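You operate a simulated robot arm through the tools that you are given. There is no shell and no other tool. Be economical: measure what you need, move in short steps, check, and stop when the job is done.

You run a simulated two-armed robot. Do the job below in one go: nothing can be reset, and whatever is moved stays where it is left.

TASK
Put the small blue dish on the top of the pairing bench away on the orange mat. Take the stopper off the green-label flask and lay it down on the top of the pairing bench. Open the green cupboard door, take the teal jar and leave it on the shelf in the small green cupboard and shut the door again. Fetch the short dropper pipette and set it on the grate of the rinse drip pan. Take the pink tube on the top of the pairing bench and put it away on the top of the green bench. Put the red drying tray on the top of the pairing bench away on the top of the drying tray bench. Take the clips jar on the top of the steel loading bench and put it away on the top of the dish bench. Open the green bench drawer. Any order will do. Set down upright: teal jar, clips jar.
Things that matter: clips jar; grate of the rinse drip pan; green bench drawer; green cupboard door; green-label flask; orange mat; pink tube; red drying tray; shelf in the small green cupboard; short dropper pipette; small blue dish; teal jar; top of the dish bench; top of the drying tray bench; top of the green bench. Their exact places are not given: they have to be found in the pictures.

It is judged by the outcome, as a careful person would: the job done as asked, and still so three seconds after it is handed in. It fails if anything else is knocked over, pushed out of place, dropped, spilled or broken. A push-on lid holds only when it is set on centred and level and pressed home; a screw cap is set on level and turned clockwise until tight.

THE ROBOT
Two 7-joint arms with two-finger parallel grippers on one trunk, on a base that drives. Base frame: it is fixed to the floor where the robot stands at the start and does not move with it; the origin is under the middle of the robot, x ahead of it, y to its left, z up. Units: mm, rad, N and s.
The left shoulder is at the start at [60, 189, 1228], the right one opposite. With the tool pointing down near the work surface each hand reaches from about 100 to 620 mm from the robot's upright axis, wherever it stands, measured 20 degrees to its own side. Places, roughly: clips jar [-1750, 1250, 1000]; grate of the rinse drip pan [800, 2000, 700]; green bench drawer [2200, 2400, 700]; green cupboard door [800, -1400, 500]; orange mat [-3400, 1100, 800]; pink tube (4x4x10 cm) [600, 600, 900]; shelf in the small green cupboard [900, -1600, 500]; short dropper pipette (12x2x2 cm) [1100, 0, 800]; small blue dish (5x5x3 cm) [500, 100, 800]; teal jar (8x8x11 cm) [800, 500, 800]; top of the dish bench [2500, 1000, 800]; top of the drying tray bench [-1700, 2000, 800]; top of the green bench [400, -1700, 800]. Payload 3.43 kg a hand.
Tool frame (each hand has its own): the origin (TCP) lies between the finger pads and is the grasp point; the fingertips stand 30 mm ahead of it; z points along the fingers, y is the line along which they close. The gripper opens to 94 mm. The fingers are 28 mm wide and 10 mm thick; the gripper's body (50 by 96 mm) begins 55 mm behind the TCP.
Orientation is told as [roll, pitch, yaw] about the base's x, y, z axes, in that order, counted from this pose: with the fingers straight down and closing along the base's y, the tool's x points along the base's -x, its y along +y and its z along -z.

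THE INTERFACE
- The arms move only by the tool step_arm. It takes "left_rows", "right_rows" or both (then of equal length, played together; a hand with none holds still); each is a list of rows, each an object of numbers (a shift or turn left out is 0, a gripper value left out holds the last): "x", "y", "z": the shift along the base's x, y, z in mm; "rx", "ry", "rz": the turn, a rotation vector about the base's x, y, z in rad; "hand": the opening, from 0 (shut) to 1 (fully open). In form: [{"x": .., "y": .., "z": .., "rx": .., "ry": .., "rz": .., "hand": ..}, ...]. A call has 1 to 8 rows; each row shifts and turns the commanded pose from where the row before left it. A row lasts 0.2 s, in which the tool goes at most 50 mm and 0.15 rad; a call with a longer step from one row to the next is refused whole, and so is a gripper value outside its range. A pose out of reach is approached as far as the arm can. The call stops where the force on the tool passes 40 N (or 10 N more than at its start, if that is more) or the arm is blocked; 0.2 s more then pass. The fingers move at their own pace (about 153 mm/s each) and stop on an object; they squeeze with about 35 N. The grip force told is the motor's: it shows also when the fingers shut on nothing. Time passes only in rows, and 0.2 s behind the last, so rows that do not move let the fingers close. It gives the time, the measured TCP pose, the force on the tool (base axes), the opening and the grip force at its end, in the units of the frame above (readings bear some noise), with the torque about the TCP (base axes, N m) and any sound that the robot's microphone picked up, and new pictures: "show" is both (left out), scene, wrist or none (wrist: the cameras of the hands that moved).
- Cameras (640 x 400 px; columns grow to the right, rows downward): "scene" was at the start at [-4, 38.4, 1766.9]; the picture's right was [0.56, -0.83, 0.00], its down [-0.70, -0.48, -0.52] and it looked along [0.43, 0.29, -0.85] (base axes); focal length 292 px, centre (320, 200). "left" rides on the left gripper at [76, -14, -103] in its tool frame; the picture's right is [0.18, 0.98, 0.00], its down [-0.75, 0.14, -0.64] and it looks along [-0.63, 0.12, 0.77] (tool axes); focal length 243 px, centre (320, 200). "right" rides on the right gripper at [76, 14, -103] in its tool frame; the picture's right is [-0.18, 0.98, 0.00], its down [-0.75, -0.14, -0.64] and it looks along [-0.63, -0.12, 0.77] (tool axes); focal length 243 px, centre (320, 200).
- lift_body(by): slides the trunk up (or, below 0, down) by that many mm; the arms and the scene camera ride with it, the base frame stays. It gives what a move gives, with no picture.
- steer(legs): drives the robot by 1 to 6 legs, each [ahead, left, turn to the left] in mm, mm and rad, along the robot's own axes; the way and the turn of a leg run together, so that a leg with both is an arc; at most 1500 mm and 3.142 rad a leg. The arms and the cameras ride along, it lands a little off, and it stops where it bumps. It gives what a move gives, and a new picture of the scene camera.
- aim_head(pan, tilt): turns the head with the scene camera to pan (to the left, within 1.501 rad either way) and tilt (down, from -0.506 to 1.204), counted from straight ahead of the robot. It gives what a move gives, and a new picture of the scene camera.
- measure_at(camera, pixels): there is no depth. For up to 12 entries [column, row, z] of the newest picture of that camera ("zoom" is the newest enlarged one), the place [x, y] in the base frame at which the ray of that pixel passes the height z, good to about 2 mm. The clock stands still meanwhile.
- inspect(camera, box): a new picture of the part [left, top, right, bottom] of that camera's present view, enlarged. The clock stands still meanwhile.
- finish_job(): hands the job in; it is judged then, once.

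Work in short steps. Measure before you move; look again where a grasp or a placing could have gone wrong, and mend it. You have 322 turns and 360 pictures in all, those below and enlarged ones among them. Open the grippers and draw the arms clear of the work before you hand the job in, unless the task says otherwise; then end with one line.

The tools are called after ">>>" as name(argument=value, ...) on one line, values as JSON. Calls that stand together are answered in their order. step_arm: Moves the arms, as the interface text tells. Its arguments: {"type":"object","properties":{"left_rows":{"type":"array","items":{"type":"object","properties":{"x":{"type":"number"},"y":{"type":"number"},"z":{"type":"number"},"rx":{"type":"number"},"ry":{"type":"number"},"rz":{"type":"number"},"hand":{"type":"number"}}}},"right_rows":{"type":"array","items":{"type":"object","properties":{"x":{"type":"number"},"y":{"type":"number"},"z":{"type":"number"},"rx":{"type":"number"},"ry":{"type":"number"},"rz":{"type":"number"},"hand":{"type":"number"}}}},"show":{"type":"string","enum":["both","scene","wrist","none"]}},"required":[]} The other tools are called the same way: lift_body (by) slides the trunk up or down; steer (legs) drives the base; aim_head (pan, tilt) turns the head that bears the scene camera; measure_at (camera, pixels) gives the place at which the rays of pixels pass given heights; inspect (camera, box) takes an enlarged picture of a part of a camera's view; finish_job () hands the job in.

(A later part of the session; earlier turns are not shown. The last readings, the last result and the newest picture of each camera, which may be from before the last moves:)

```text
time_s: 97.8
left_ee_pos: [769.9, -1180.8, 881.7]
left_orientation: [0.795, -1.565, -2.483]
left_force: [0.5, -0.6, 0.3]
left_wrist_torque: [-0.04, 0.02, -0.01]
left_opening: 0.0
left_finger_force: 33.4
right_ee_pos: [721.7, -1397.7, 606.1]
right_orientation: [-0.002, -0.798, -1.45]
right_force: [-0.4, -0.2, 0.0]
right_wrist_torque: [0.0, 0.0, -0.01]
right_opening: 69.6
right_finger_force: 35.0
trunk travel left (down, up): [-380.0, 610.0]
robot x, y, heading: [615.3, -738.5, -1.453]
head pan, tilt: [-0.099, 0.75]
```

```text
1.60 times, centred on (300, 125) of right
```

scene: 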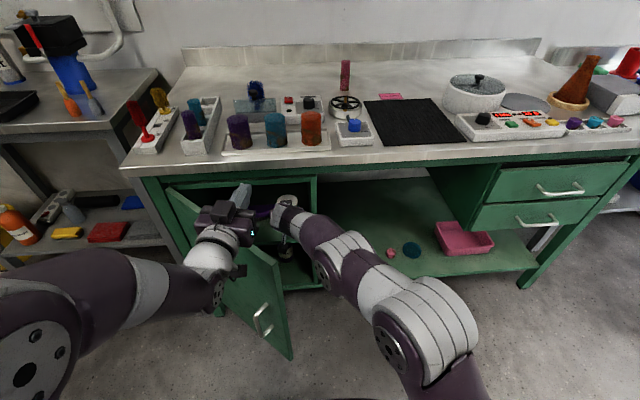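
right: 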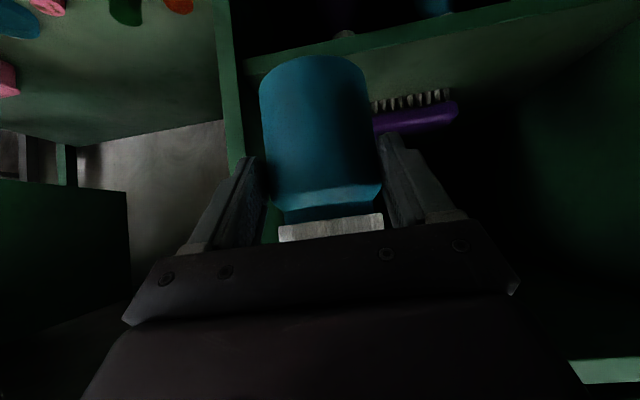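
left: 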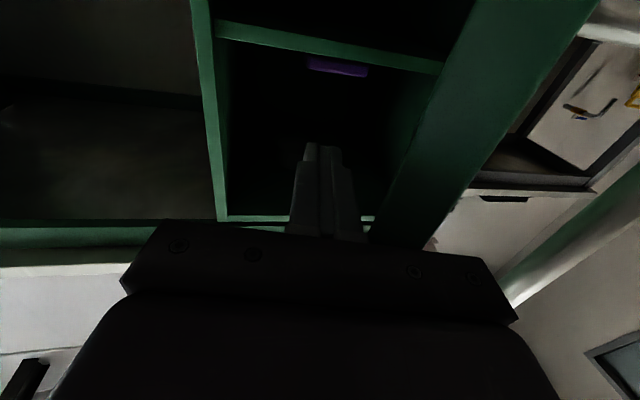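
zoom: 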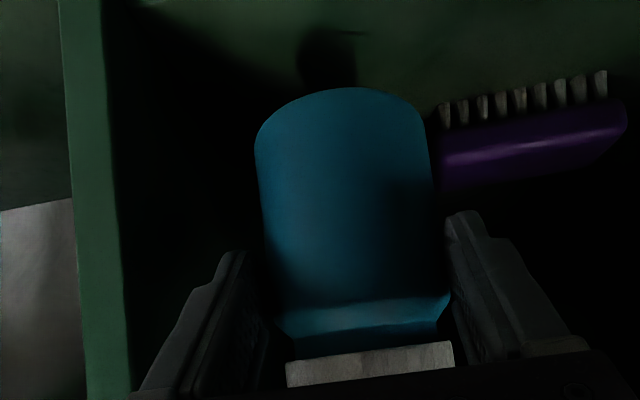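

Well placed; brush is clear to the right. I move in 48 mm and lower gently until contact.

>>> step_arm(right_rows=[{"y": -24}, {"y": -24}, {"z": -15}, {"z": -10}, {"z": -6}, {"z": -5}, {"z": -5}, {"z": -5}], show="wrist")

```text
time_s: 99.6
left_ee_pos: [769.0, -1180.9, 882.8]
left_orientation: [0.936, -1.563, -2.623]
left_force: [-0.5, -0.2, -0.2]
left_wrist_torque: [-0.01, 0.03, -0.02]
left_opening: 0.3
left_finger_force: 33.1
right_ee_pos: [721.2, -1444.2, 558.6]
right_orientation: [-0.002, -0.802, -1.45]
right_force: [0.5, -0.2, 0.2]
right_wrist_torque: [0.0, 0.03, 0.03]
right_opening: 69.2
right_finger_force: 35.0
trunk travel left (down, up): [-380.0, 610.0]
robot x, y, heading: [615.5, -736.8, -1.455]
head pan, tilt: [-0.099, 0.75]
```

right: 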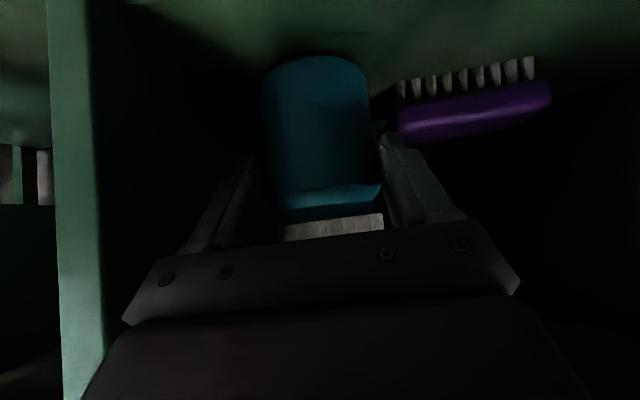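

No contact yet at 559; I keep lowering in small steps.

>>> step_arm(right_rows=[{"z": -4}, {"z": -4}, {"z": -4}, {"z": -4}, {"z": -4}, {"z": -4}, {"z": -4}, {"z": -4}], show="wrist")

```text
time_s: 101.4
left_ee_pos: [769.7, -1177.3, 883.7]
left_orientation: [1.624, -1.563, 2.97]
left_force: [-0.5, 0.3, -0.8]
left_wrist_torque: [0.01, -0.02, 0.0]
left_opening: 0.0
left_finger_force: 32.9
right_ee_pos: [721.7, -1444.7, 534.0]
right_orientation: [0.002, -0.81, -1.454]
right_force: [-4.5, -2.4, 33.6]
right_wrist_torque: [-0.96, 0.03, -0.15]
right_opening: 69.6
right_finger_force: 35.2
trunk travel left (down, up): [-380.0, 610.0]
robot x, y, heading: [614.4, -739.2, -1.456]
head pan, tilt: [-0.099, 0.75]
```

right: 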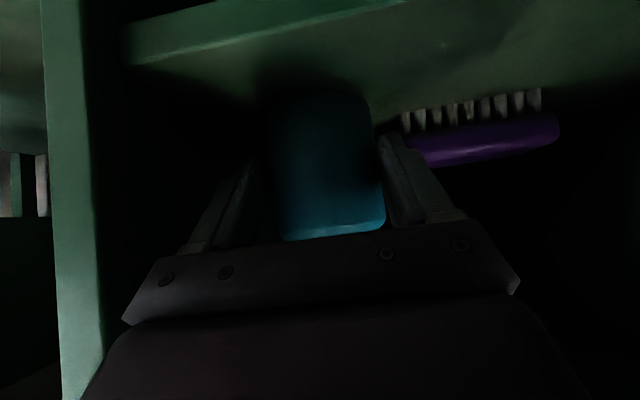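

Contact at 33 N – the jar rests on the shelf. I relieve the pressure and open the hand.

>>> step_arm(right_rows=[{"z": 5}, {"z": 0}, {"hand": 0.82}, {"hand": 0.88}, {"hand": 0.88}], show="wrist")

```text
time_s: 102.6
left_ee_pos: [770.2, -1180.7, 881.1]
left_orientation: [0.969, -1.564, -2.656]
left_force: [0.5, 0.0, 0.2]
left_wrist_torque: [-0.01, 0.02, -0.04]
left_opening: 0.0
left_finger_force: 33.3
right_ee_pos: [720.5, -1443.8, 531.2]
right_orientation: [-0.002, -0.8, -1.451]
right_force: [0.1, 0.5, 0.1]
right_wrist_torque: [0.01, -0.04, 0.04]
right_opening: 82.3
right_finger_force: 0.2
trunk travel left (down, up): [-380.0, 610.0]
robot x, y, heading: [615.4, -735.4, -1.45]
head pan, tilt: [-0.099, 0.75]
```

right: 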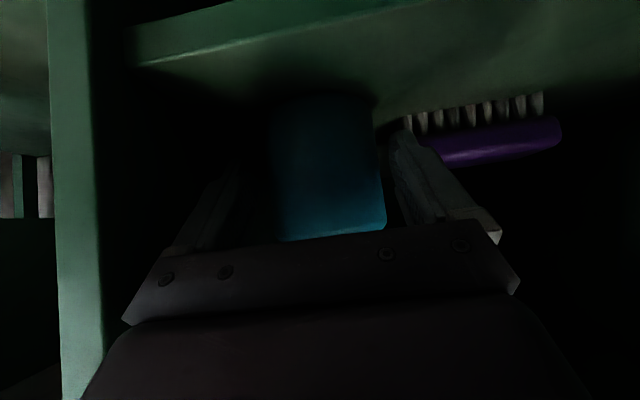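

Released. I withdraw along the tool axis and then straight back.

>>> step_arm(right_rows=[{"x": -2, "y": 14, "z": 14}, {"x": -3, "y": 28, "z": 28}, {"x": -3, "y": 28, "z": 25}, {"x": -4, "y": 40, "z": 5}, {"x": -4, "y": 40}], show="both")

```text
time_s: 103.8
left_ee_pos: [769.1, -1179.7, 882.4]
left_orientation: [1.044, -1.563, -2.733]
left_force: [0.3, 0.0, 0.6]
left_wrist_torque: [-0.01, 0.0, -0.02]
left_opening: 0.2
left_finger_force: 32.6
right_ee_pos: [704.9, -1293.2, 604.7]
right_orientation: [-0.002, -0.801, -1.452]
right_force: [0.1, -0.8, -0.5]
right_wrist_torque: [0.01, 0.01, 0.0]
right_opening: 82.6
right_finger_force: 0.1
trunk travel left (down, up): [-380.0, 610.0]
robot x, y, heading: [612.2, -739.4, -1.452]
head pan, tilt: [-0.099, 0.75]
```

scene: 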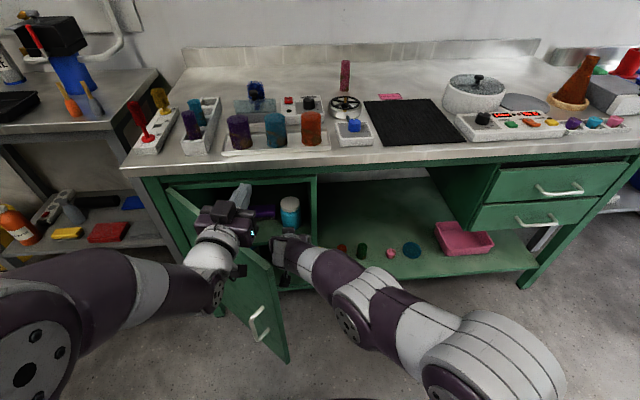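
right: 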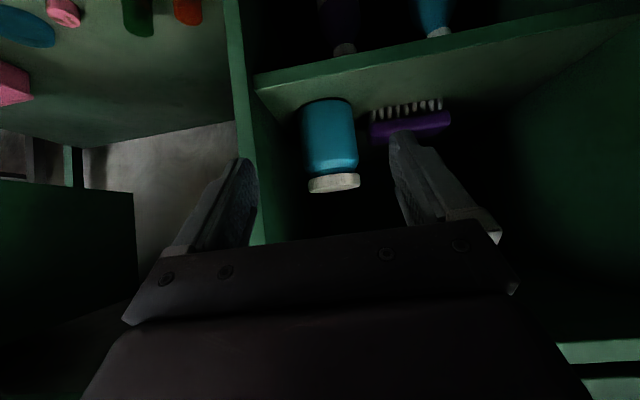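

The jar stands upright on the shelf. I move the right hand off to the right and back the base out.

>>> step_arm(right_rows=[{"x": -40}, {"x": -40}, {"x": -40}, {"x": -40}, {"x": -35}], show="none")

>>> steer(legs=[[-230, 0, 0]])

```text
time_s: 105.0
left_ee_pos: [769.8, -1180.5, 881.5]
left_orientation: [0.989, -1.563, -2.676]
left_force: [-0.3, 0.4, 0.4]
left_wrist_torque: [-0.01, 0.0, -0.01]
left_opening: 0.1
left_finger_force: 32.8
right_ee_pos: [509.5, -1292.8, 605.2]
right_orientation: [0.002, -0.8, -1.453]
right_force: [0.2, 0.1, 0.0]
right_wrist_torque: [-0.01, -0.02, 0.0]
right_opening: 83.0
right_finger_force: 0.1
trunk travel left (down, up): [-380.0, 610.0]
robot x, y, heading: [614.9, -734.9, -1.449]
head pan, tilt: [-0.099, 0.75]
```

```text
time_s: 106.7
left_ee_pos: [743.7, -954.2, 882.7]
left_orientation: [1.091, -1.565, -2.778]
left_force: [0.5, 0.4, -0.2]
left_wrist_torque: [0.0, -0.02, -0.02]
left_opening: 0.0
left_finger_force: 33.4
right_ee_pos: [484.5, -1067.2, 605.7]
right_orientation: [-0.002, -0.801, -1.452]
right_force: [-0.3, 0.1, -1.4]
right_wrist_torque: [-0.03, 0.02, 0.01]
right_opening: 82.8
right_finger_force: 0.0
trunk travel left (down, up): [-380.0, 610.0]
robot x, y, heading: [591.3, -517.9, -1.453]
head pan, tilt: [-0.099, 0.75]
```

scene: 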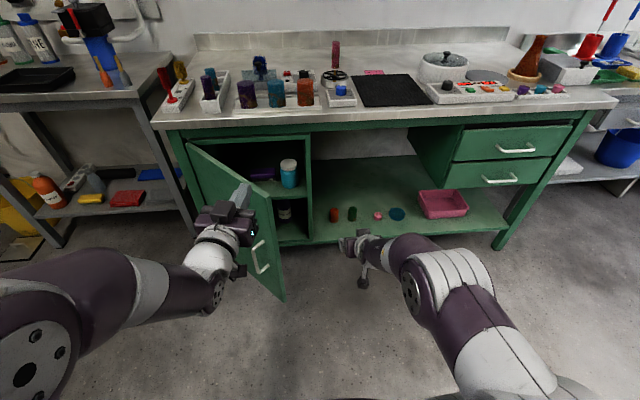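

Left hand stands in front of the door. I lower it to z≈640 at x≈790, then push the door's outer face.

>>> step_arm(left_rows=[{"z": -48, "x": 9}, {"z": -48, "x": 9}, {"z": -48, "x": 9}, {"z": -48, "x": 9}, {"z": -48, "x": 9}, {"y": -40}, {"y": -40}, {"y": -20}], show="scene")

```text
time_s: 108.5
left_ee_pos: [787.2, -1053.6, 641.8]
left_orientation: [1.015, -1.565, -2.704]
left_force: [-0.3, 0.2, 0.2]
left_wrist_torque: [0.0, -0.03, -0.01]
left_opening: 0.1
left_finger_force: 32.6
right_ee_pos: [483.3, -1067.4, 605.6]
right_orientation: [-0.002, -0.8, -1.452]
right_force: [0.3, -0.8, -0.1]
right_wrist_torque: [0.04, 0.0, 0.02]
right_opening: 82.8
right_finger_force: 0.0
trunk travel left (down, up): [-380.0, 610.0]
robot x, y, heading: [587.9, -507.1, -1.449]
head pan, tilt: [-0.099, 0.75]
```

scene: 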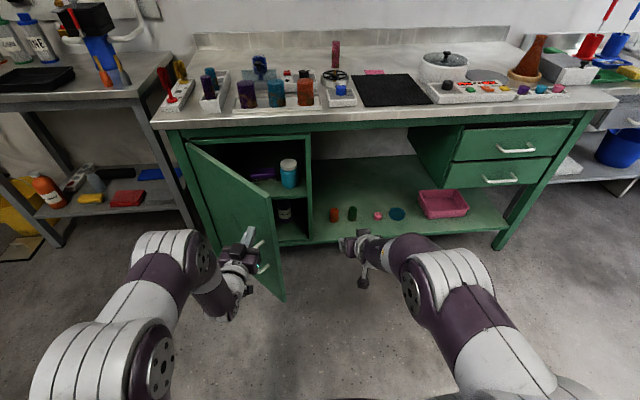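

I push gently with the arm.

>>> step_arm(left_rows=[{"y": -12, "x": -1}, {"y": -14, "x": -2}, {"y": -14, "x": -2}, {"y": -14, "x": -3}, {"y": -14, "x": -3}, {"y": -14, "x": -3}, {"y": -14, "x": -4}, {"y": -14, "x": -4}], show="scene")

```text
time_s: 110.3
left_ee_pos: [765.6, -1166.2, 640.6]
left_orientation: [0.904, -1.563, -2.595]
left_force: [0.1, 0.3, -0.2]
left_wrist_torque: [0.02, -0.01, 0.0]
left_opening: 0.0
left_finger_force: 32.8
right_ee_pos: [484.2, -1066.4, 606.2]
right_orientation: [-0.003, -0.801, -1.452]
right_force: [0.1, 0.6, 0.0]
right_wrist_torque: [-0.01, 0.02, 0.02]
right_opening: 82.5
right_finger_force: 0.1
trunk travel left (down, up): [-380.0, 610.0]
robot x, y, heading: [586.5, -512.7, -1.452]
head pan, tilt: [-0.099, 0.75]
```

scene: 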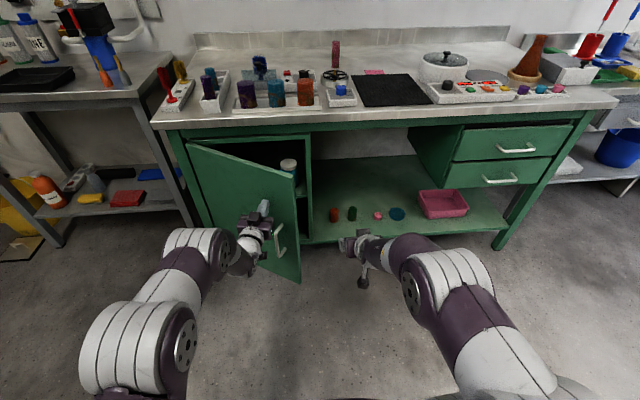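

Closing works. I continue pushing with the arm, following the door.

>>> step_arm(left_rows=[{"y": -15, "x": -4}, {"y": -15, "x": -4}, {"y": -15, "x": -4}, {"y": -15, "x": -3}, {"y": -15, "x": -3}, {"y": -10, "x": -2}], show="none")

>>> steer(legs=[[60, 0, 0]])

```text
time_s: 111.7
left_ee_pos: [745.9, -1249.5, 642.0]
left_orientation: [0.894, -1.563, -2.583]
left_force: [0.3, -0.5, -0.7]
left_wrist_torque: [0.02, -0.03, 0.02]
left_opening: 0.0
left_finger_force: 33.5
right_ee_pos: [483.6, -1066.6, 605.4]
right_orientation: [-0.002, -0.8, -1.451]
right_force: [0.0, -0.4, -0.2]
right_wrist_torque: [0.03, -0.01, -0.02]
right_opening: 82.7
right_finger_force: 0.0
trunk travel left (down, up): [-380.0, 610.0]
robot x, y, heading: [589.2, -512.4, -1.451]
head pan, tilt: [-0.099, 0.75]
```

```text
time_s: 112.7
left_ee_pos: [753.1, -1309.8, 641.6]
left_orientation: [0.82, -1.565, -2.509]
left_force: [-0.4, 0.5, -0.4]
left_wrist_torque: [-0.03, 0.01, 0.02]
left_opening: 0.1
left_finger_force: 33.1
right_ee_pos: [491.4, -1127.9, 606.0]
right_orientation: [-0.001, -0.8, -1.452]
right_force: [-0.7, 0.8, 0.0]
right_wrist_torque: [0.02, 0.02, 0.01]
right_opening: 82.6
right_finger_force: 0.0
trunk travel left (down, up): [-380.0, 610.0]
robot x, y, heading: [596.6, -572.0, -1.448]
head pan, tilt: [-0.099, 0.75]
```

scene: 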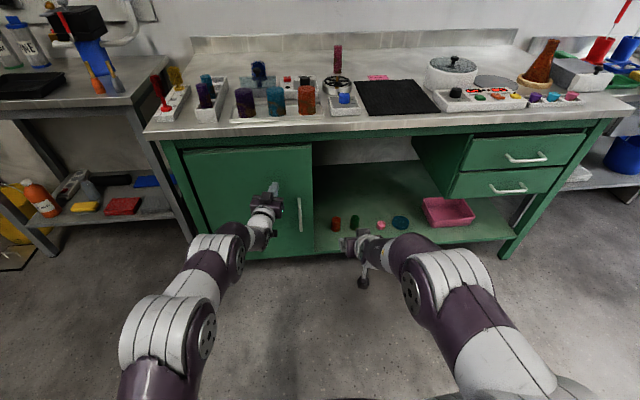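

Nearly shut. I push in small steps until the force rises.

>>> step_arm(left_rows=[{"y": -10, "x": -2}, {"y": -10, "x": -2}, {"y": -8}, {"y": -6}, {"y": -5}, {"y": -5}, {"y": -5}, {"y": -5}], show="scene")

```text
time_s: 113.6
left_ee_pos: [747.7, -1333.2, 643.0]
left_orientation: [1.259, -1.562, -2.948]
left_force: [-0.6, 35.3, 11.9]
left_wrist_torque: [-0.33, -0.09, 0.14]
left_opening: 0.2
left_finger_force: 33.1
right_ee_pos: [491.9, -1123.4, 608.8]
right_orientation: [-0.002, -0.807, -1.451]
right_force: [0.0, 0.5, -0.6]
right_wrist_torque: [-0.02, 0.03, 0.0]
right_opening: 82.7
right_finger_force: 0.1
trunk travel left (down, up): [-380.0, 610.0]
robot x, y, heading: [596.4, -569.3, -1.453]
head pan, tilt: [-0.099, 0.75]
stopped in row 4 (left hand): the force on the tool passed its limit (the readings are from after the stop); the commanded pose is now the measured one
```

scene: 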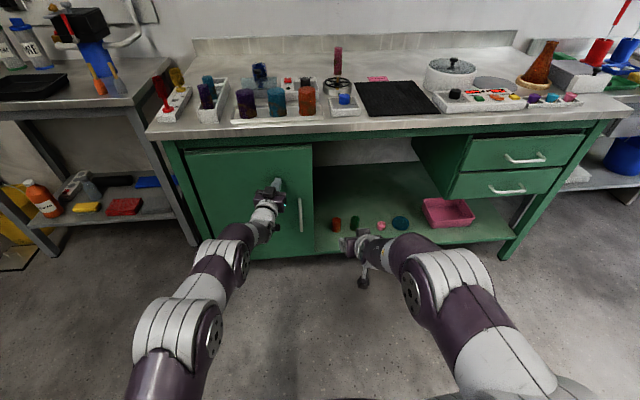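

The door met its stop. I draw back and check it is flush.

>>> step_arm(left_rows=[{"y": 20}, {"y": 45}, {"y": 45}], show="none")

>>> inspect(camera="scene", box=[160, 120, 340, 270])

>>> lift_body(by=400)

>>> lift_body(by=160)

```text
time_s: 114.4
left_ee_pos: [747.8, -1225.6, 641.2]
left_orientation: [0.627, -1.563, -2.317]
left_force: [0.9, 0.3, -0.4]
left_wrist_torque: [-0.01, 0.02, -0.05]
left_opening: 0.0
left_finger_force: 33.2
right_ee_pos: [490.7, -1127.1, 605.5]
right_orientation: [-0.001, -0.802, -1.452]
right_force: [-0.7, -1.1, 0.5]
right_wrist_torque: [0.02, 0.04, 0.03]
right_opening: 82.8
right_finger_force: 0.1
trunk travel left (down, up): [-380.0, 610.0]
robot x, y, heading: [593.2, -572.7, -1.452]
head pan, tilt: [-0.099, 0.75]
```

```text
2.67 times, centred on (250, 195) of scene
```

zoom: 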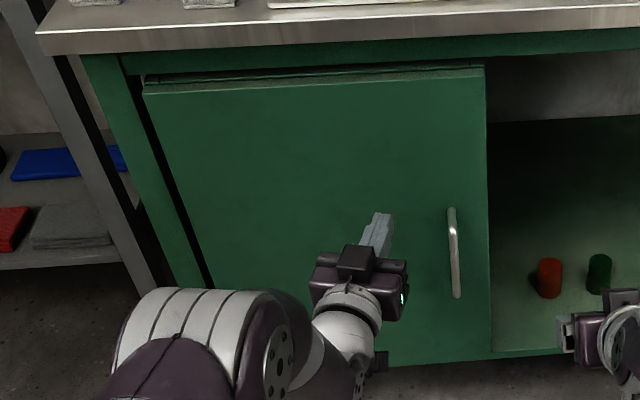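

```text
time_s: 118.2
left_ee_pos: [748.8, -1226.8, 1039.7]
left_orientation: [0.542, -1.561, -2.229]
left_force: [0.6, 0.6, -0.1]
left_wrist_torque: [-0.02, 0.01, 0.03]
left_opening: 0.0
left_finger_force: 33.7
right_ee_pos: [491.3, -1126.2, 1005.2]
right_orientation: [-0.002, -0.801, -1.449]
right_force: [-0.6, 0.8, 0.2]
right_wrist_torque: [-0.02, 0.0, 0.01]
right_opening: 82.6
right_finger_force: 0.0
trunk travel left (down, up): [-780.0, 210.0]
robot x, y, heading: [594.4, -571.1, -1.452]
head pan, tilt: [-0.099, 0.75]
```

```text
time_s: 120.1
left_ee_pos: [747.4, -1227.4, 1199.6]
left_orientation: [0.533, -1.557, -2.222]
left_force: [0.1, 0.4, 1.3]
left_wrist_torque: [-0.02, 0.04, -0.03]
left_opening: 0.0
left_finger_force: 33.1
right_ee_pos: [492.2, -1128.0, 1165.3]
right_orientation: [-0.002, -0.801, -1.45]
right_force: [1.0, 0.4, -0.6]
right_wrist_torque: [-0.03, 0.0, -0.01]
right_opening: 82.7
right_finger_force: 0.0
trunk travel left (down, up): [-940.0, 50.0]
robot x, y, heading: [594.0, -571.7, -1.45]
head pan, tilt: [-0.099, 0.75]
```

The door is shut and flush. I return both hands to pointing down.

>>> step_arm(left_rows=[{"rx": 0.142, "ry": 0.017, "hand": 1}, {"rx": 0.142, "ry": 0.017}, {"rx": 0.142, "ry": 0.017}, {"rx": 0.142, "ry": 0.017}, {"rx": 0.142, "ry": 0.017}, {"rx": 0.142, "ry": 0.017}, {"rx": 0.142, "ry": 0.017}, {"rx": 0.142, "ry": 0.017}], right_rows=[{"rx": 0.0993, "ry": 0.012, "hand": 1}, {"rx": 0.0993, "ry": 0.012}, {"rx": 0.0993, "ry": 0.012}, {"rx": 0.0993, "ry": 0.012}, {"rx": 0.0993, "ry": 0.012}, {"rx": 0.0993, "ry": 0.012}, {"rx": 0.0993, "ry": 0.012}, {"rx": 0.0993, "ry": 0.012}], show="none")

>>> step_arm(left_rows=[{"rx": 0.142, "ry": 0.017, "y": 30}, {"rx": 0.142, "ry": 0.017, "y": 40}, {"rx": 0.142, "ry": 0.017, "y": 40}, {"y": 40}, {"y": 40}, {"y": 40}, {"y": 40}, {"y": 30}], right_rows=[{"y": 30}, {"y": 30}, {"y": 30}, {"y": 30}, {"y": 30}, {"y": 30}, {"y": 30}, {"y": 30}], show="none")

```text
time_s: 121.9
left_ee_pos: [741.1, -1229.8, 1201.8]
left_orientation: [-0.272, -0.5, -1.463]
left_force: [-0.7, 0.5, 0.1]
left_wrist_torque: [0.0, -0.01, 0.01]
left_opening: 94.0
left_finger_force: 0.1
left hand out of reach, approached as far as the arm can: row 7
right_ee_pos: [469.6, -1139.1, 1170.4]
right_orientation: [-0.124, -0.174, -1.463]
right_force: [0.1, -0.4, -1.1]
right_wrist_torque: [0.0, -0.03, 0.01]
right_opening: 94.0
right_finger_force: 0.1
right hand out of reach, approached as far as the arm can: row 4, 5, 6
trunk travel left (down, up): [-940.0, 50.0]
robot x, y, heading: [592.1, -571.8, -1.451]
head pan, tilt: [-0.099, 0.75]
```

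```text
time_s: 123.7
left_ee_pos: [740.3, -923.2, 1201.8]
left_orientation: [-0.275, -0.078, -1.461]
left_force: [0.6, -0.6, 0.4]
left_wrist_torque: [-0.06, 0.04, 0.04]
left_opening: 94.1
left_finger_force: 0.0
right_ee_pos: [469.0, -897.7, 1171.6]
right_orientation: [-0.125, -0.179, -1.462]
right_force: [0.4, 0.7, -0.2]
right_wrist_torque: [-0.04, -0.02, -0.01]
right_opening: 94.1
right_finger_force: 0.1
trunk travel left (down, up): [-940.0, 50.0]
robot x, y, heading: [594.7, -573.1, -1.454]
head pan, tilt: [-0.099, 0.75]
```

Hands are drawn in; I straighten their residual tilts and then drive to the bench's right end, facing it.

>>> step_arm(left_rows=[{"rx": 0.054, "ry": -0.133}, {"rx": 0.054, "ry": -0.133}], right_rows=[{"rx": 0.096, "ry": -0.053}, {"rx": 0.096, "ry": -0.053}], show="none")

>>> steer(legs=[[-130, 450, 0], [0, 0, 1.51], [0, 0, 1.51]])

>>> aim_head(pan=0.0, tilt=0.8)

```text
time_s: 124.3
left_ee_pos: [740.4, -927.0, 1201.7]
left_orientation: [-0.135, -0.033, -1.468]
left_force: [0.6, -1.1, -0.2]
left_wrist_torque: [0.03, 0.0, -0.04]
left_opening: 94.1
left_finger_force: 0.1
left hand out of reach, approached as far as the arm can: row 2
right_ee_pos: [468.2, -899.9, 1170.5]
right_orientation: [0.003, 0.001, -1.475]
right_force: [0.5, -0.9, -0.1]
right_wrist_torque: [-0.02, 0.03, -0.02]
right_opening: 93.8
right_finger_force: 0.0
trunk travel left (down, up): [-940.0, 50.0]
robot x, y, heading: [596.2, -570.3, -1.449]
head pan, tilt: [-0.099, 0.75]
```

```text
time_s: 126.9
left_ee_pos: [1142.6, -762.6, 1201.0]
left_orientation: [-0.14, -0.033, -1.406]
left_force: [0.1, 1.2, 0.4]
left_wrist_torque: [-0.04, 0.01, 0.0]
left_opening: 94.1
left_finger_force: 0.1
right_ee_pos: [869.5, -752.8, 1171.2]
right_orientation: [0.0, 0.003, -1.412]
right_force: [0.4, -0.7, 0.3]
right_wrist_torque: [0.03, 0.01, 0.0]
right_opening: 94.3
right_finger_force: 0.1
trunk travel left (down, up): [-940.0, 50.0]
robot x, y, heading: [971.2, -418.2, -1.393]
head pan, tilt: [-0.099, 0.75]
stopped in leg 1: the robot was blocked; the commanded pose is now the measured one
```

scene: 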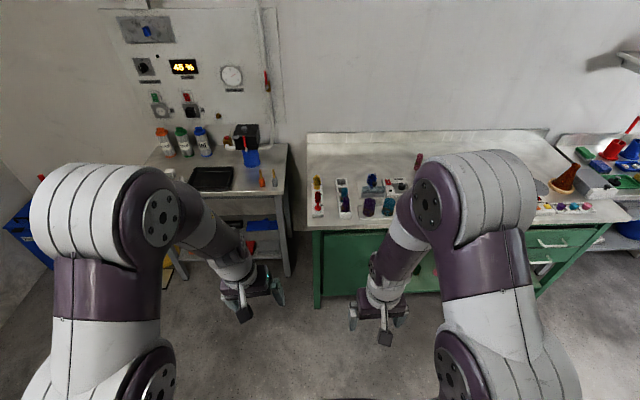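

```text
time_s: 127.6
left_ee_pos: [1142.0, -763.5, 1200.8]
left_orientation: [-0.137, -0.031, -1.405]
left_force: [-0.4, 0.3, 0.1]
left_wrist_torque: [0.03, 0.01, -0.02]
left_opening: 94.3
left_finger_force: 0.1
right_ee_pos: [868.5, -753.8, 1169.8]
right_orientation: [0.003, 0.003, -1.411]
right_force: [-0.9, 0.0, 0.3]
right_wrist_torque: [-0.03, -0.03, -0.01]
right_opening: 93.9
right_finger_force: 0.1
trunk travel left (down, up): [-940.0, 50.0]
robot x, y, heading: [970.1, -417.4, -1.39]
head pan, tilt: [0.0, 0.799]
```

scene: 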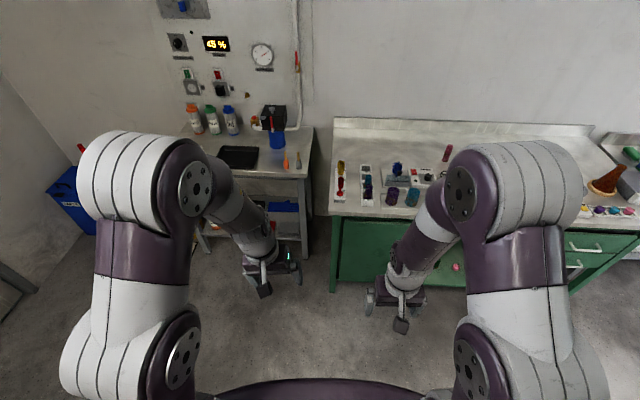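

The base touched the bench's end while backing (a light bump). I drive away from it, turn around and check the bench.

>>> steer(legs=[[330, 20, 0], [0, 0, 1.48], [0, 0, 1.48]])

>>> inspect(camera="scene", box=[100, 50, 540, 330])

```text
time_s: 137.0
left_ee_pos: [949.9, -368.3, 1201.5]
left_orientation: [-0.136, -0.03, 1.555]
left_force: [-0.6, 0.3, 0.8]
left_wrist_torque: [0.01, -0.02, 0.01]
left_opening: 94.0
left_finger_force: 0.1
right_ee_pos: [1217.0, -426.8, 1170.9]
right_orientation: [0.003, 0.004, 1.552]
right_force: [-0.9, -0.7, -0.4]
right_wrist_torque: [-0.02, 0.01, -0.02]
right_opening: 94.1
right_finger_force: 0.0
trunk travel left (down, up): [-940.0, 50.0]
robot x, y, heading: [1053.0, -738.7, 1.574]
head pan, tilt: [0.0, 0.799]
```

scene: 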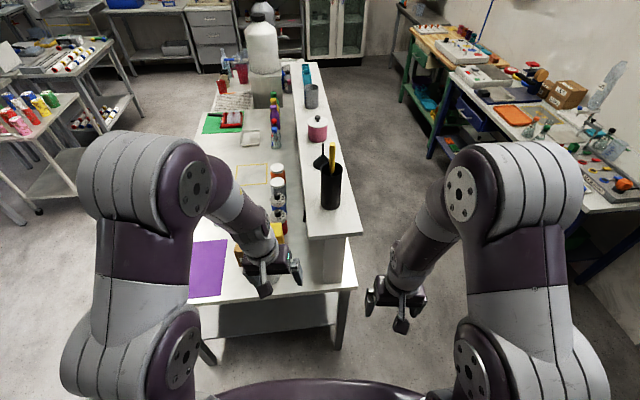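

```text
1.43 times, centred on (320, 190) of scene
```

zoom: 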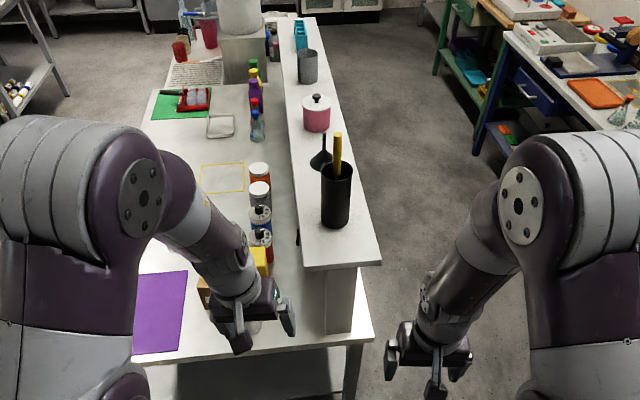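

I measure the shelf's outline: its near corners (308,238),(362,236) and the leg on the bench (322,283),(345,281).

>>> measure_at(camera="scene", pixels=[[307, 238, 1000], [362, 234, 1000], [303, 64, 1000], [318, 62, 1000], [324, 283, 800], [345, 281, 800], [230, 295, 800], [358, 288, 800]])

>>> step_arm(left_rows=[{"x": -40}, {"x": -40}, {"x": -40}, {"x": -40}, {"x": -40}], show="scene")

```text
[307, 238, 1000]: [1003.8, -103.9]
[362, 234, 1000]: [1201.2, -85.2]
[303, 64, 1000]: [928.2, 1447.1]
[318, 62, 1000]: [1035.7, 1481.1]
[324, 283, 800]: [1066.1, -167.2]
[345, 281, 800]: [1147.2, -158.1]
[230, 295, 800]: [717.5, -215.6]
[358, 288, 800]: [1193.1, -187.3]
```

```text
time_s: 138.2
left_ee_pos: [748.2, -366.6, 1201.1]
left_orientation: [-0.139, -0.032, 1.556]
left_force: [-0.7, 0.5, -0.7]
left_wrist_torque: [-0.02, 0.02, 0.0]
left_opening: 93.9
left_finger_force: 0.0
right_ee_pos: [1214.6, -428.2, 1171.3]
right_orientation: [0.001, 0.003, 1.552]
right_force: [0.2, 0.4, 0.4]
right_wrist_torque: [0.0, 0.0, -0.02]
right_opening: 93.9
right_finger_force: 0.1
trunk travel left (down, up): [-940.0, 50.0]
robot x, y, heading: [1050.4, -736.3, 1.571]
head pan, tilt: [0.0, 0.799]
```

scene: 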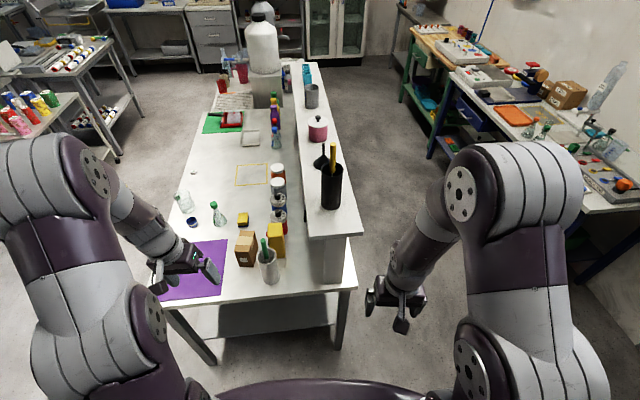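

The pipette seems to lie under the raised shelf. I lower the trunk to look beneath it from this end.

>>> lift_body(by=-400)

>>> aim_head(pan=0.0, tilt=0.55)

>>> inspect(camera="scene", box=[220, 100, 400, 260])

```text
time_s: 142.0
left_ee_pos: [749.5, -367.0, 801.7]
left_orientation: [-0.138, -0.033, 1.554]
left_force: [0.5, -0.4, 0.0]
left_wrist_torque: [0.0, -0.03, 0.01]
left_opening: 93.9
left_finger_force: 0.0
right_ee_pos: [1216.6, -427.4, 770.6]
right_orientation: [0.003, 0.003, 1.552]
right_force: [-0.2, 0.4, 0.6]
right_wrist_torque: [-0.02, -0.02, 0.0]
right_opening: 94.0
right_finger_force: 0.0
trunk travel left (down, up): [-540.0, 450.0]
robot x, y, heading: [1052.5, -738.9, 1.574]
head pan, tilt: [0.0, 0.799]
```

```text
time_s: 142.8
left_ee_pos: [751.5, -366.4, 800.7]
left_orientation: [-0.138, -0.034, 1.555]
left_force: [0.5, 0.6, -1.3]
left_wrist_torque: [0.0, 0.0, 0.02]
left_opening: 94.1
left_finger_force: 0.1
right_ee_pos: [1216.9, -427.8, 770.3]
right_orientation: [0.003, 0.003, 1.551]
right_force: [-0.1, 0.5, -0.5]
right_wrist_torque: [-0.03, -0.02, 0.01]
right_opening: 93.7
right_finger_force: 0.0
trunk travel left (down, up): [-540.0, 450.0]
robot x, y, heading: [1051.3, -738.2, 1.577]
head pan, tilt: [0.0, 0.55]
```

scene: 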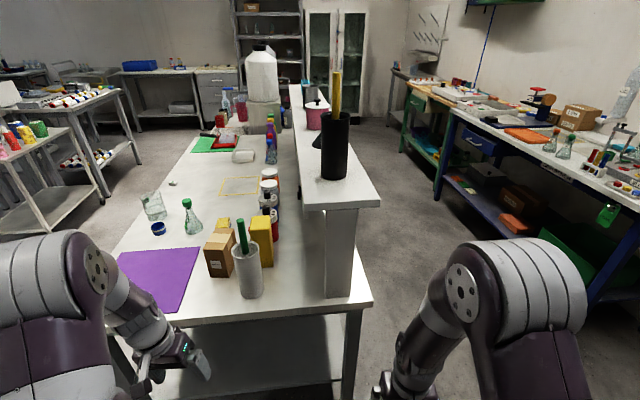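

```text
2.50 times, centred on (310, 180) of scene
```

zoom: 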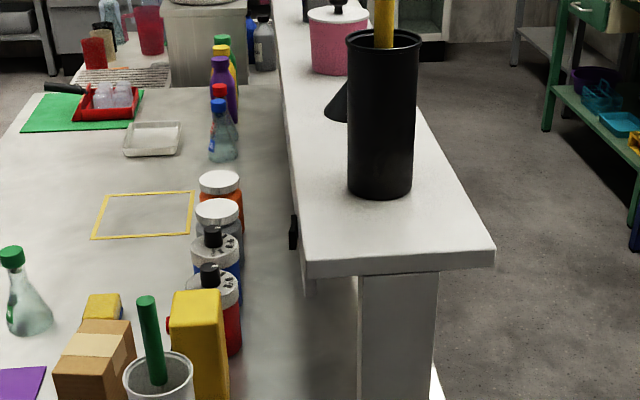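

I measure the shelf corner here to get its true height by comparing with the earlier ray.

>>> measure_at(camera="zoom", pixels=[[308, 262, 1000], [308, 262, 1100], [494, 250, 1000], [494, 250, 1100], [358, 395, 800], [358, 278, 1030]])

>>> lift_body(by=-250)

>>> steer(legs=[[0, 230, 0]])

>>> aim_head(pan=-0.3, tilt=0.4)

```text
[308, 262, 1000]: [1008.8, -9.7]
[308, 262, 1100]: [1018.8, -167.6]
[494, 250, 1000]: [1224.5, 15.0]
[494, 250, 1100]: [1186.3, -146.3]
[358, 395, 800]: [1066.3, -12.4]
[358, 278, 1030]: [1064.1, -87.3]
```

```text
time_s: 145.4
left_ee_pos: [750.2, -366.4, 551.5]
left_orientation: [-0.139, -0.033, 1.555]
left_force: [0.2, 0.3, 0.4]
left_wrist_torque: [0.02, 0.0, -0.04]
left_opening: 93.8
left_finger_force: 0.1
right_ee_pos: [1217.2, -426.7, 520.5]
right_orientation: [0.002, 0.003, 1.551]
right_force: [0.0, 0.6, 0.9]
right_wrist_torque: [0.0, -0.03, 0.03]
right_opening: 94.0
right_finger_force: 0.1
trunk travel left (down, up): [-290.0, 700.0]
robot x, y, heading: [1051.3, -738.3, 1.571]
head pan, tilt: [0.0, 0.55]
```

```text
time_s: 147.1
left_ee_pos: [517.2, -366.3, 552.4]
left_orientation: [-0.137, -0.031, 1.552]
left_force: [0.5, 0.0, 0.5]
left_wrist_torque: [0.02, 0.01, -0.01]
left_opening: 93.9
left_finger_force: 0.1
right_ee_pos: [983.2, -428.4, 519.7]
right_orientation: [0.001, 0.004, 1.548]
right_force: [-0.4, 0.0, 0.5]
right_wrist_torque: [0.03, 0.0, -0.01]
right_opening: 94.3
right_finger_force: 0.1
trunk travel left (down, up): [-290.0, 700.0]
robot x, y, heading: [819.0, -738.6, 1.569]
head pan, tilt: [0.0, 0.55]
```

scene: 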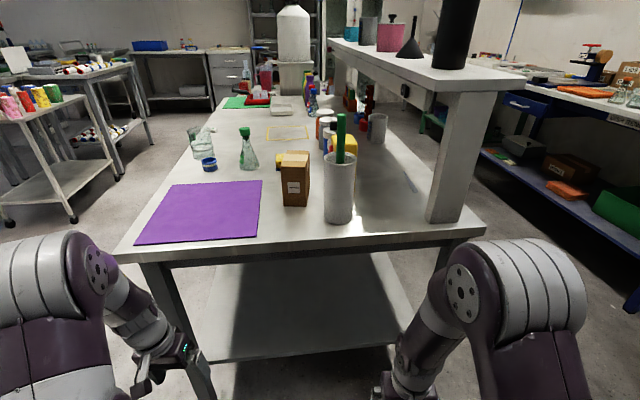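

```text
time_s: 147.9
left_ee_pos: [518.0, -365.1, 551.7]
left_orientation: [-0.139, -0.031, 1.554]
left_force: [-0.8, 0.3, -0.4]
left_wrist_torque: [-0.01, 0.0, -0.01]
left_opening: 94.1
left_finger_force: 0.2
right_ee_pos: [983.7, -427.6, 521.3]
right_orientation: [0.001, 0.003, 1.548]
right_force: [-0.4, -0.3, -0.3]
right_wrist_torque: [-0.02, -0.01, 0.0]
right_opening: 94.0
right_finger_force: 0.0
trunk travel left (down, up): [-290.0, 700.0]
robot x, y, heading: [817.3, -735.9, 1.565]
head pan, tilt: [-0.3, 0.4]
```

scene: 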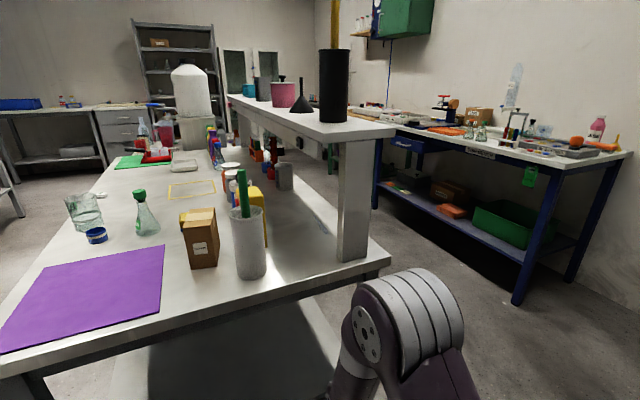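

The shelf top is at z≈1118, x≈1020–1180. I enlarge the zone under the shelf to find the pipette.

>>> inspect(camera="scene", box=[230, 120, 390, 260])

```text
2.86 times, centred on (310, 190) of scene
```

zoom: 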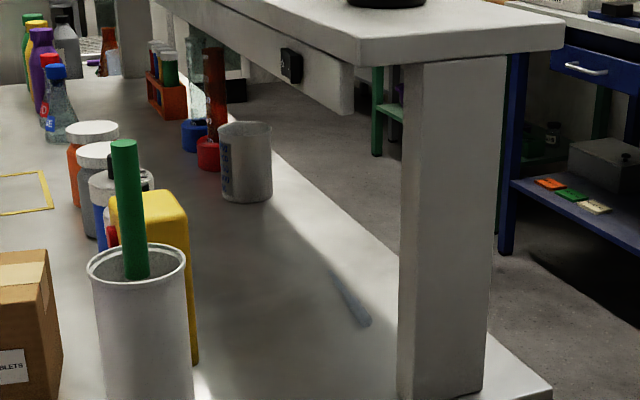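

The pipette is visible at zoom (335,272)–(368,324). I measure it together with the leg, apron and bench edges.

>>> measure_at(camera="zoom", pixels=[[335, 272, 805], [368, 324, 805], [352, 300, 805], [398, 395, 800], [485, 388, 800], [550, 385, 800], [272, 196, 800], [200, 365, 800], [192, 398, 800], [355, 110, 1050], [368, 63, 1090]])

```text
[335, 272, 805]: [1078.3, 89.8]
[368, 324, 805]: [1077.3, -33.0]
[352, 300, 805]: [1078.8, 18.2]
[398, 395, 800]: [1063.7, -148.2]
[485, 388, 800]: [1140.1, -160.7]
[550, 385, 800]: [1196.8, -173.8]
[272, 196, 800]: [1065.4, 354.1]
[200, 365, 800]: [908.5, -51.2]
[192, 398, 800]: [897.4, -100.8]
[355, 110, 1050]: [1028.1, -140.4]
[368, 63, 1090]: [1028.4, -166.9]
```

The pipette lies along y at x≈1078 (y −33…90) under the shelf, whose apron starts at x≈1030. I will reach in diagonally with the right hand tilted; first raise the trunk again and stand at the bench's right end, heading ~1.0.

>>> lift_body(by=400)

>>> lift_body(by=220)

>>> steer(legs=[[0, 0, -0.56], [232, -60, 0]])

>>> aim_head(pan=0.0, tilt=0.9)

```text
time_s: 151.8
left_ee_pos: [518.9, -365.7, 951.7]
left_orientation: [-0.137, -0.032, 1.554]
left_force: [0.2, 0.9, 0.3]
left_wrist_torque: [-0.01, 0.02, 0.01]
left_opening: 94.0
left_finger_force: 0.1
right_ee_pos: [983.4, -426.7, 919.5]
right_orientation: [0.001, 0.004, 1.548]
right_force: [0.9, 0.1, 0.1]
right_wrist_torque: [0.04, -0.03, 0.02]
right_opening: 93.9
right_finger_force: 0.0
trunk travel left (down, up): [-690.0, 300.0]
robot x, y, heading: [818.9, -740.7, 1.568]
head pan, tilt: [-0.3, 0.4]
```

```text
time_s: 154.1
left_ee_pos: [518.8, -365.4, 1170.2]
left_orientation: [-0.137, -0.031, 1.553]
left_force: [-0.6, -0.1, 0.4]
left_wrist_torque: [-0.02, -0.02, 0.01]
left_opening: 94.0
left_finger_force: 0.0
right_ee_pos: [984.3, -428.1, 1141.3]
right_orientation: [0.002, 0.004, 1.548]
right_force: [-0.3, 1.0, -0.1]
right_wrist_torque: [0.01, 0.05, 0.02]
right_opening: 94.1
right_finger_force: 0.1
trunk travel left (down, up): [-910.0, 80.0]
robot x, y, heading: [819.5, -737.6, 1.571]
head pan, tilt: [-0.3, 0.4]
```

```text
time_s: 157.4
left_ee_pos: [936.0, -100.5, 1170.6]
left_orientation: [-0.137, -0.033, 0.993]
left_force: [-0.3, 0.0, -0.8]
left_wrist_torque: [0.04, -0.01, -0.01]
left_opening: 94.1
left_finger_force: 0.1
right_ee_pos: [1297.7, -400.8, 1141.6]
right_orientation: [0.003, 0.002, 0.987]
right_force: [-0.6, 0.3, -0.3]
right_wrist_torque: [0.01, 0.0, 0.0]
right_opening: 93.7
right_finger_force: 0.0
trunk travel left (down, up): [-910.0, 80.0]
robot x, y, heading: [992.1, -573.8, 1.01]
head pan, tilt: [-0.3, 0.4]
```

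scene: 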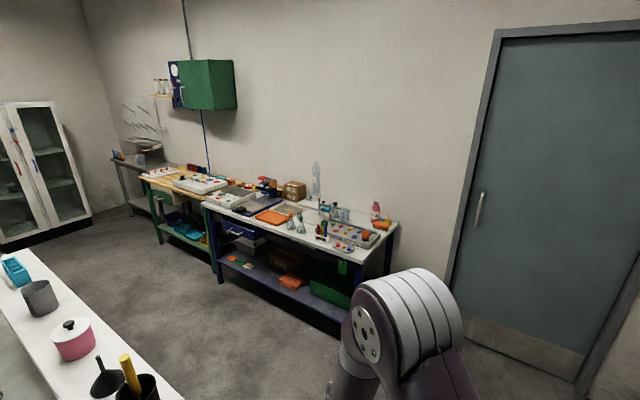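

```text
time_s: 158.3
left_ee_pos: [936.8, -100.1, 1170.7]
left_orientation: [-0.138, -0.033, 0.991]
left_force: [0.4, 0.4, -0.1]
left_wrist_torque: [0.0, 0.0, 0.01]
left_opening: 94.2
left_finger_force: 0.0
right_ee_pos: [1298.4, -399.8, 1139.2]
right_orientation: [0.001, 0.003, 0.987]
right_force: [-0.4, 1.5, 0.0]
right_wrist_torque: [0.04, 0.0, 0.02]
right_opening: 93.8
right_finger_force: 0.1
trunk travel left (down, up): [-910.0, 80.0]
robot x, y, heading: [991.1, -576.2, 1.008]
head pan, tilt: [0.0, 0.901]
```

scene: 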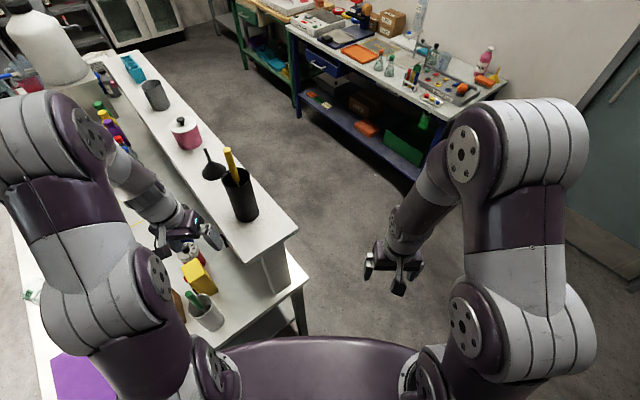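

The strafe went the wrong way; I correct to (740,-510).

>>> steer(legs=[[-78, 247, 0]])

```text
time_s: 160.2
left_ee_pos: [687.2, -34.7, 1171.1]
left_orientation: [-0.137, -0.033, 0.992]
left_force: [-0.5, 0.2, 0.7]
left_wrist_torque: [-0.01, 0.03, -0.02]
left_opening: 94.1
left_finger_force: 0.0
right_ee_pos: [1049.0, -335.5, 1140.2]
right_orientation: [0.004, 0.003, 0.985]
right_force: [0.7, -0.6, -0.8]
right_wrist_torque: [-0.01, 0.0, -0.01]
right_opening: 93.9
right_finger_force: 0.1
trunk travel left (down, up): [-910.0, 80.0]
robot x, y, heading: [742.9, -510.1, 1.005]
head pan, tilt: [0.0, 0.901]
```

scene: 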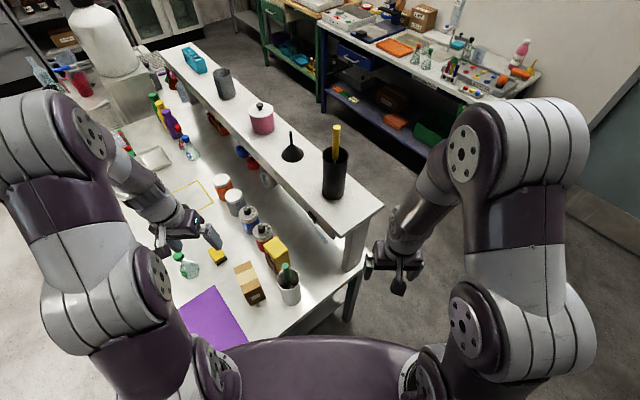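

Pipette is in sight at (320,232). I will insert the tilted right hand diagonally under the apron (bottom ≈1050) using the base. First back off 250 mm.

>>> steer(legs=[[-250, 0, 0]])

>>> step_arm(right_rows=[{"rx": 0.1196, "ry": -0.076, "x": 4, "y": 42, "z": -17, "hand": 0.6}, {"rx": 0.1196, "ry": -0.076, "x": 4, "y": 42, "z": -17}, {"rx": 0.1196, "ry": -0.076, "x": 4, "y": 42, "z": -17}, {"rx": 0.1196, "ry": -0.076, "x": 4, "y": 42, "z": -17}, {"rx": 0.1196, "ry": -0.076, "x": 4, "y": 42, "z": -17}, {"rx": 0.1196, "ry": -0.076, "x": 4, "y": 42, "z": -17}, {"x": 4, "y": 42, "z": -17}, {"x": 4, "y": 42, "z": -17}])

```text
time_s: 162.0
left_ee_pos: [550.5, -246.7, 1169.6]
left_orientation: [-0.138, -0.032, 0.994]
left_force: [-0.6, 0.4, 0.0]
left_wrist_torque: [0.02, 0.01, 0.02]
left_opening: 93.9
left_finger_force: 0.0
right_ee_pos: [913.1, -545.0, 1140.4]
right_orientation: [0.002, 0.003, 0.99]
right_force: [-0.1, 0.3, -0.1]
right_wrist_torque: [0.02, -0.03, -0.03]
right_opening: 93.9
right_finger_force: 0.0
trunk travel left (down, up): [-910.0, 80.0]
robot x, y, heading: [609.4, -721.9, 1.01]
head pan, tilt: [0.0, 0.901]
```

scene: 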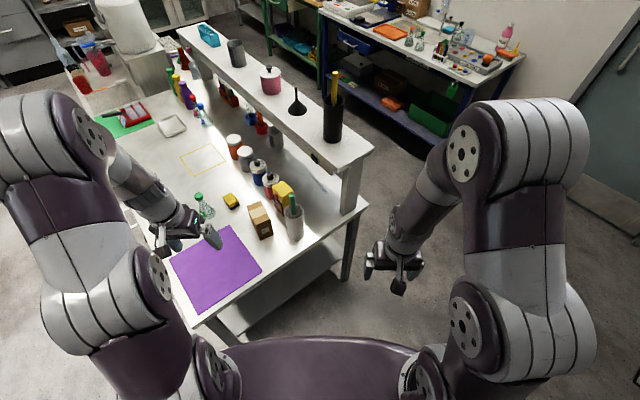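

```text
time_s: 163.8
left_ee_pos: [550.4, -246.4, 1170.5]
left_orientation: [-0.14, -0.029, 0.995]
left_force: [-0.3, -1.1, 0.6]
left_wrist_torque: [-0.04, -0.02, 0.0]
left_opening: 93.9
left_finger_force: 0.0
right_ee_pos: [945.6, -206.5, 1002.2]
right_orientation: [0.02, -0.847, 0.983]
right_force: [0.4, 0.5, -1.4]
right_wrist_torque: [-0.02, -0.02, -0.02]
right_opening: 56.4
right_finger_force: 0.0
trunk travel left (down, up): [-910.0, 80.0]
robot x, y, heading: [610.1, -719.4, 1.007]
head pan, tilt: [0.0, 0.901]
```

scene: 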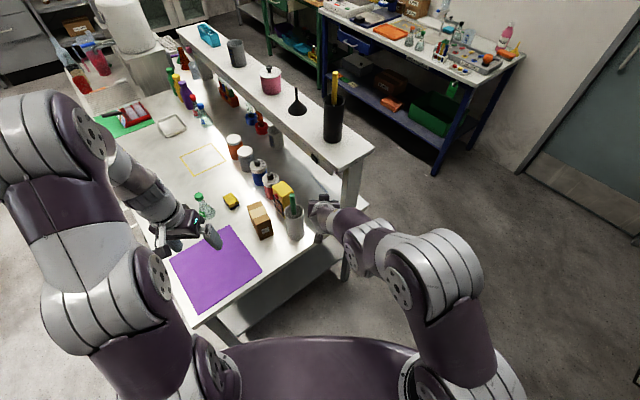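
right: 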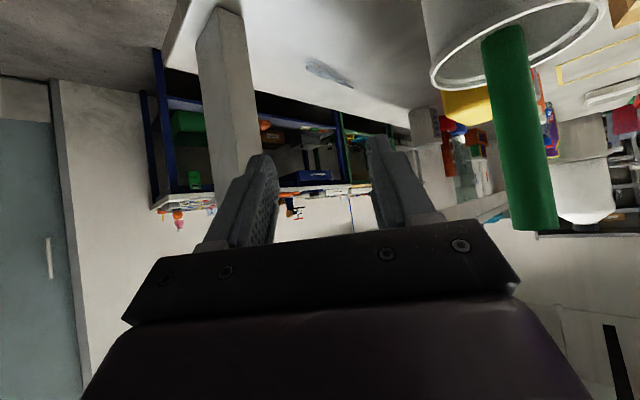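

The pipette shows at (308,64)–(350,83) in the right camera, leg left and the pen cup right. I measure them.

>>> measure_at(camera="right", pixels=[[308, 64, 808], [350, 83, 808], [328, 73, 808], [432, 62, 920], [512, 30, 800], [530, 222, 1000], [530, 222, 950], [245, 10, 800], [500, 88, 915]])

>>> inspect(camera="right", box=[240, 0, 440, 125])

```text
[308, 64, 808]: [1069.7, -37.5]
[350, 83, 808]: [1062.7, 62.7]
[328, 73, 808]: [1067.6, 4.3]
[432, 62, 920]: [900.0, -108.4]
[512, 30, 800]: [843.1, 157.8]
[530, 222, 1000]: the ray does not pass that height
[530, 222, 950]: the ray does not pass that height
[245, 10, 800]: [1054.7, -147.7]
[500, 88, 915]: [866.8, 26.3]
```

```text
3.20 times, centred on (340, 62) of right
```

zoom: 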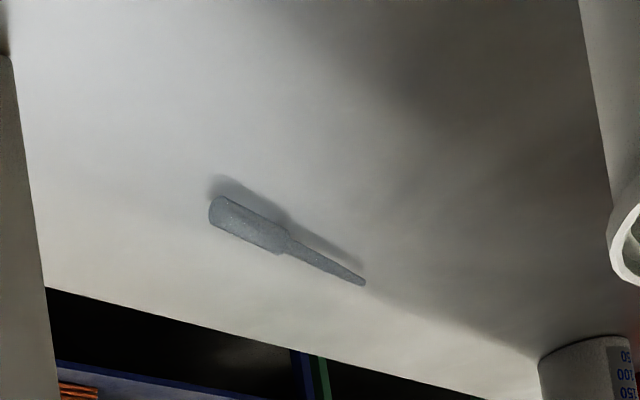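

I measure bulb and tip in the enlarged view; I will grip the bulb.

>>> measure_at(camera="zoom", pixels=[[215, 213, 808], [250, 228, 808], [285, 246, 808], [365, 283, 803], [250, 228, 800]])

```text
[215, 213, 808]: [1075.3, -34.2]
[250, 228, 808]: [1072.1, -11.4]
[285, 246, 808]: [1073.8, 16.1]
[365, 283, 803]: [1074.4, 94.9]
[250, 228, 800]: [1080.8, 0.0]
```

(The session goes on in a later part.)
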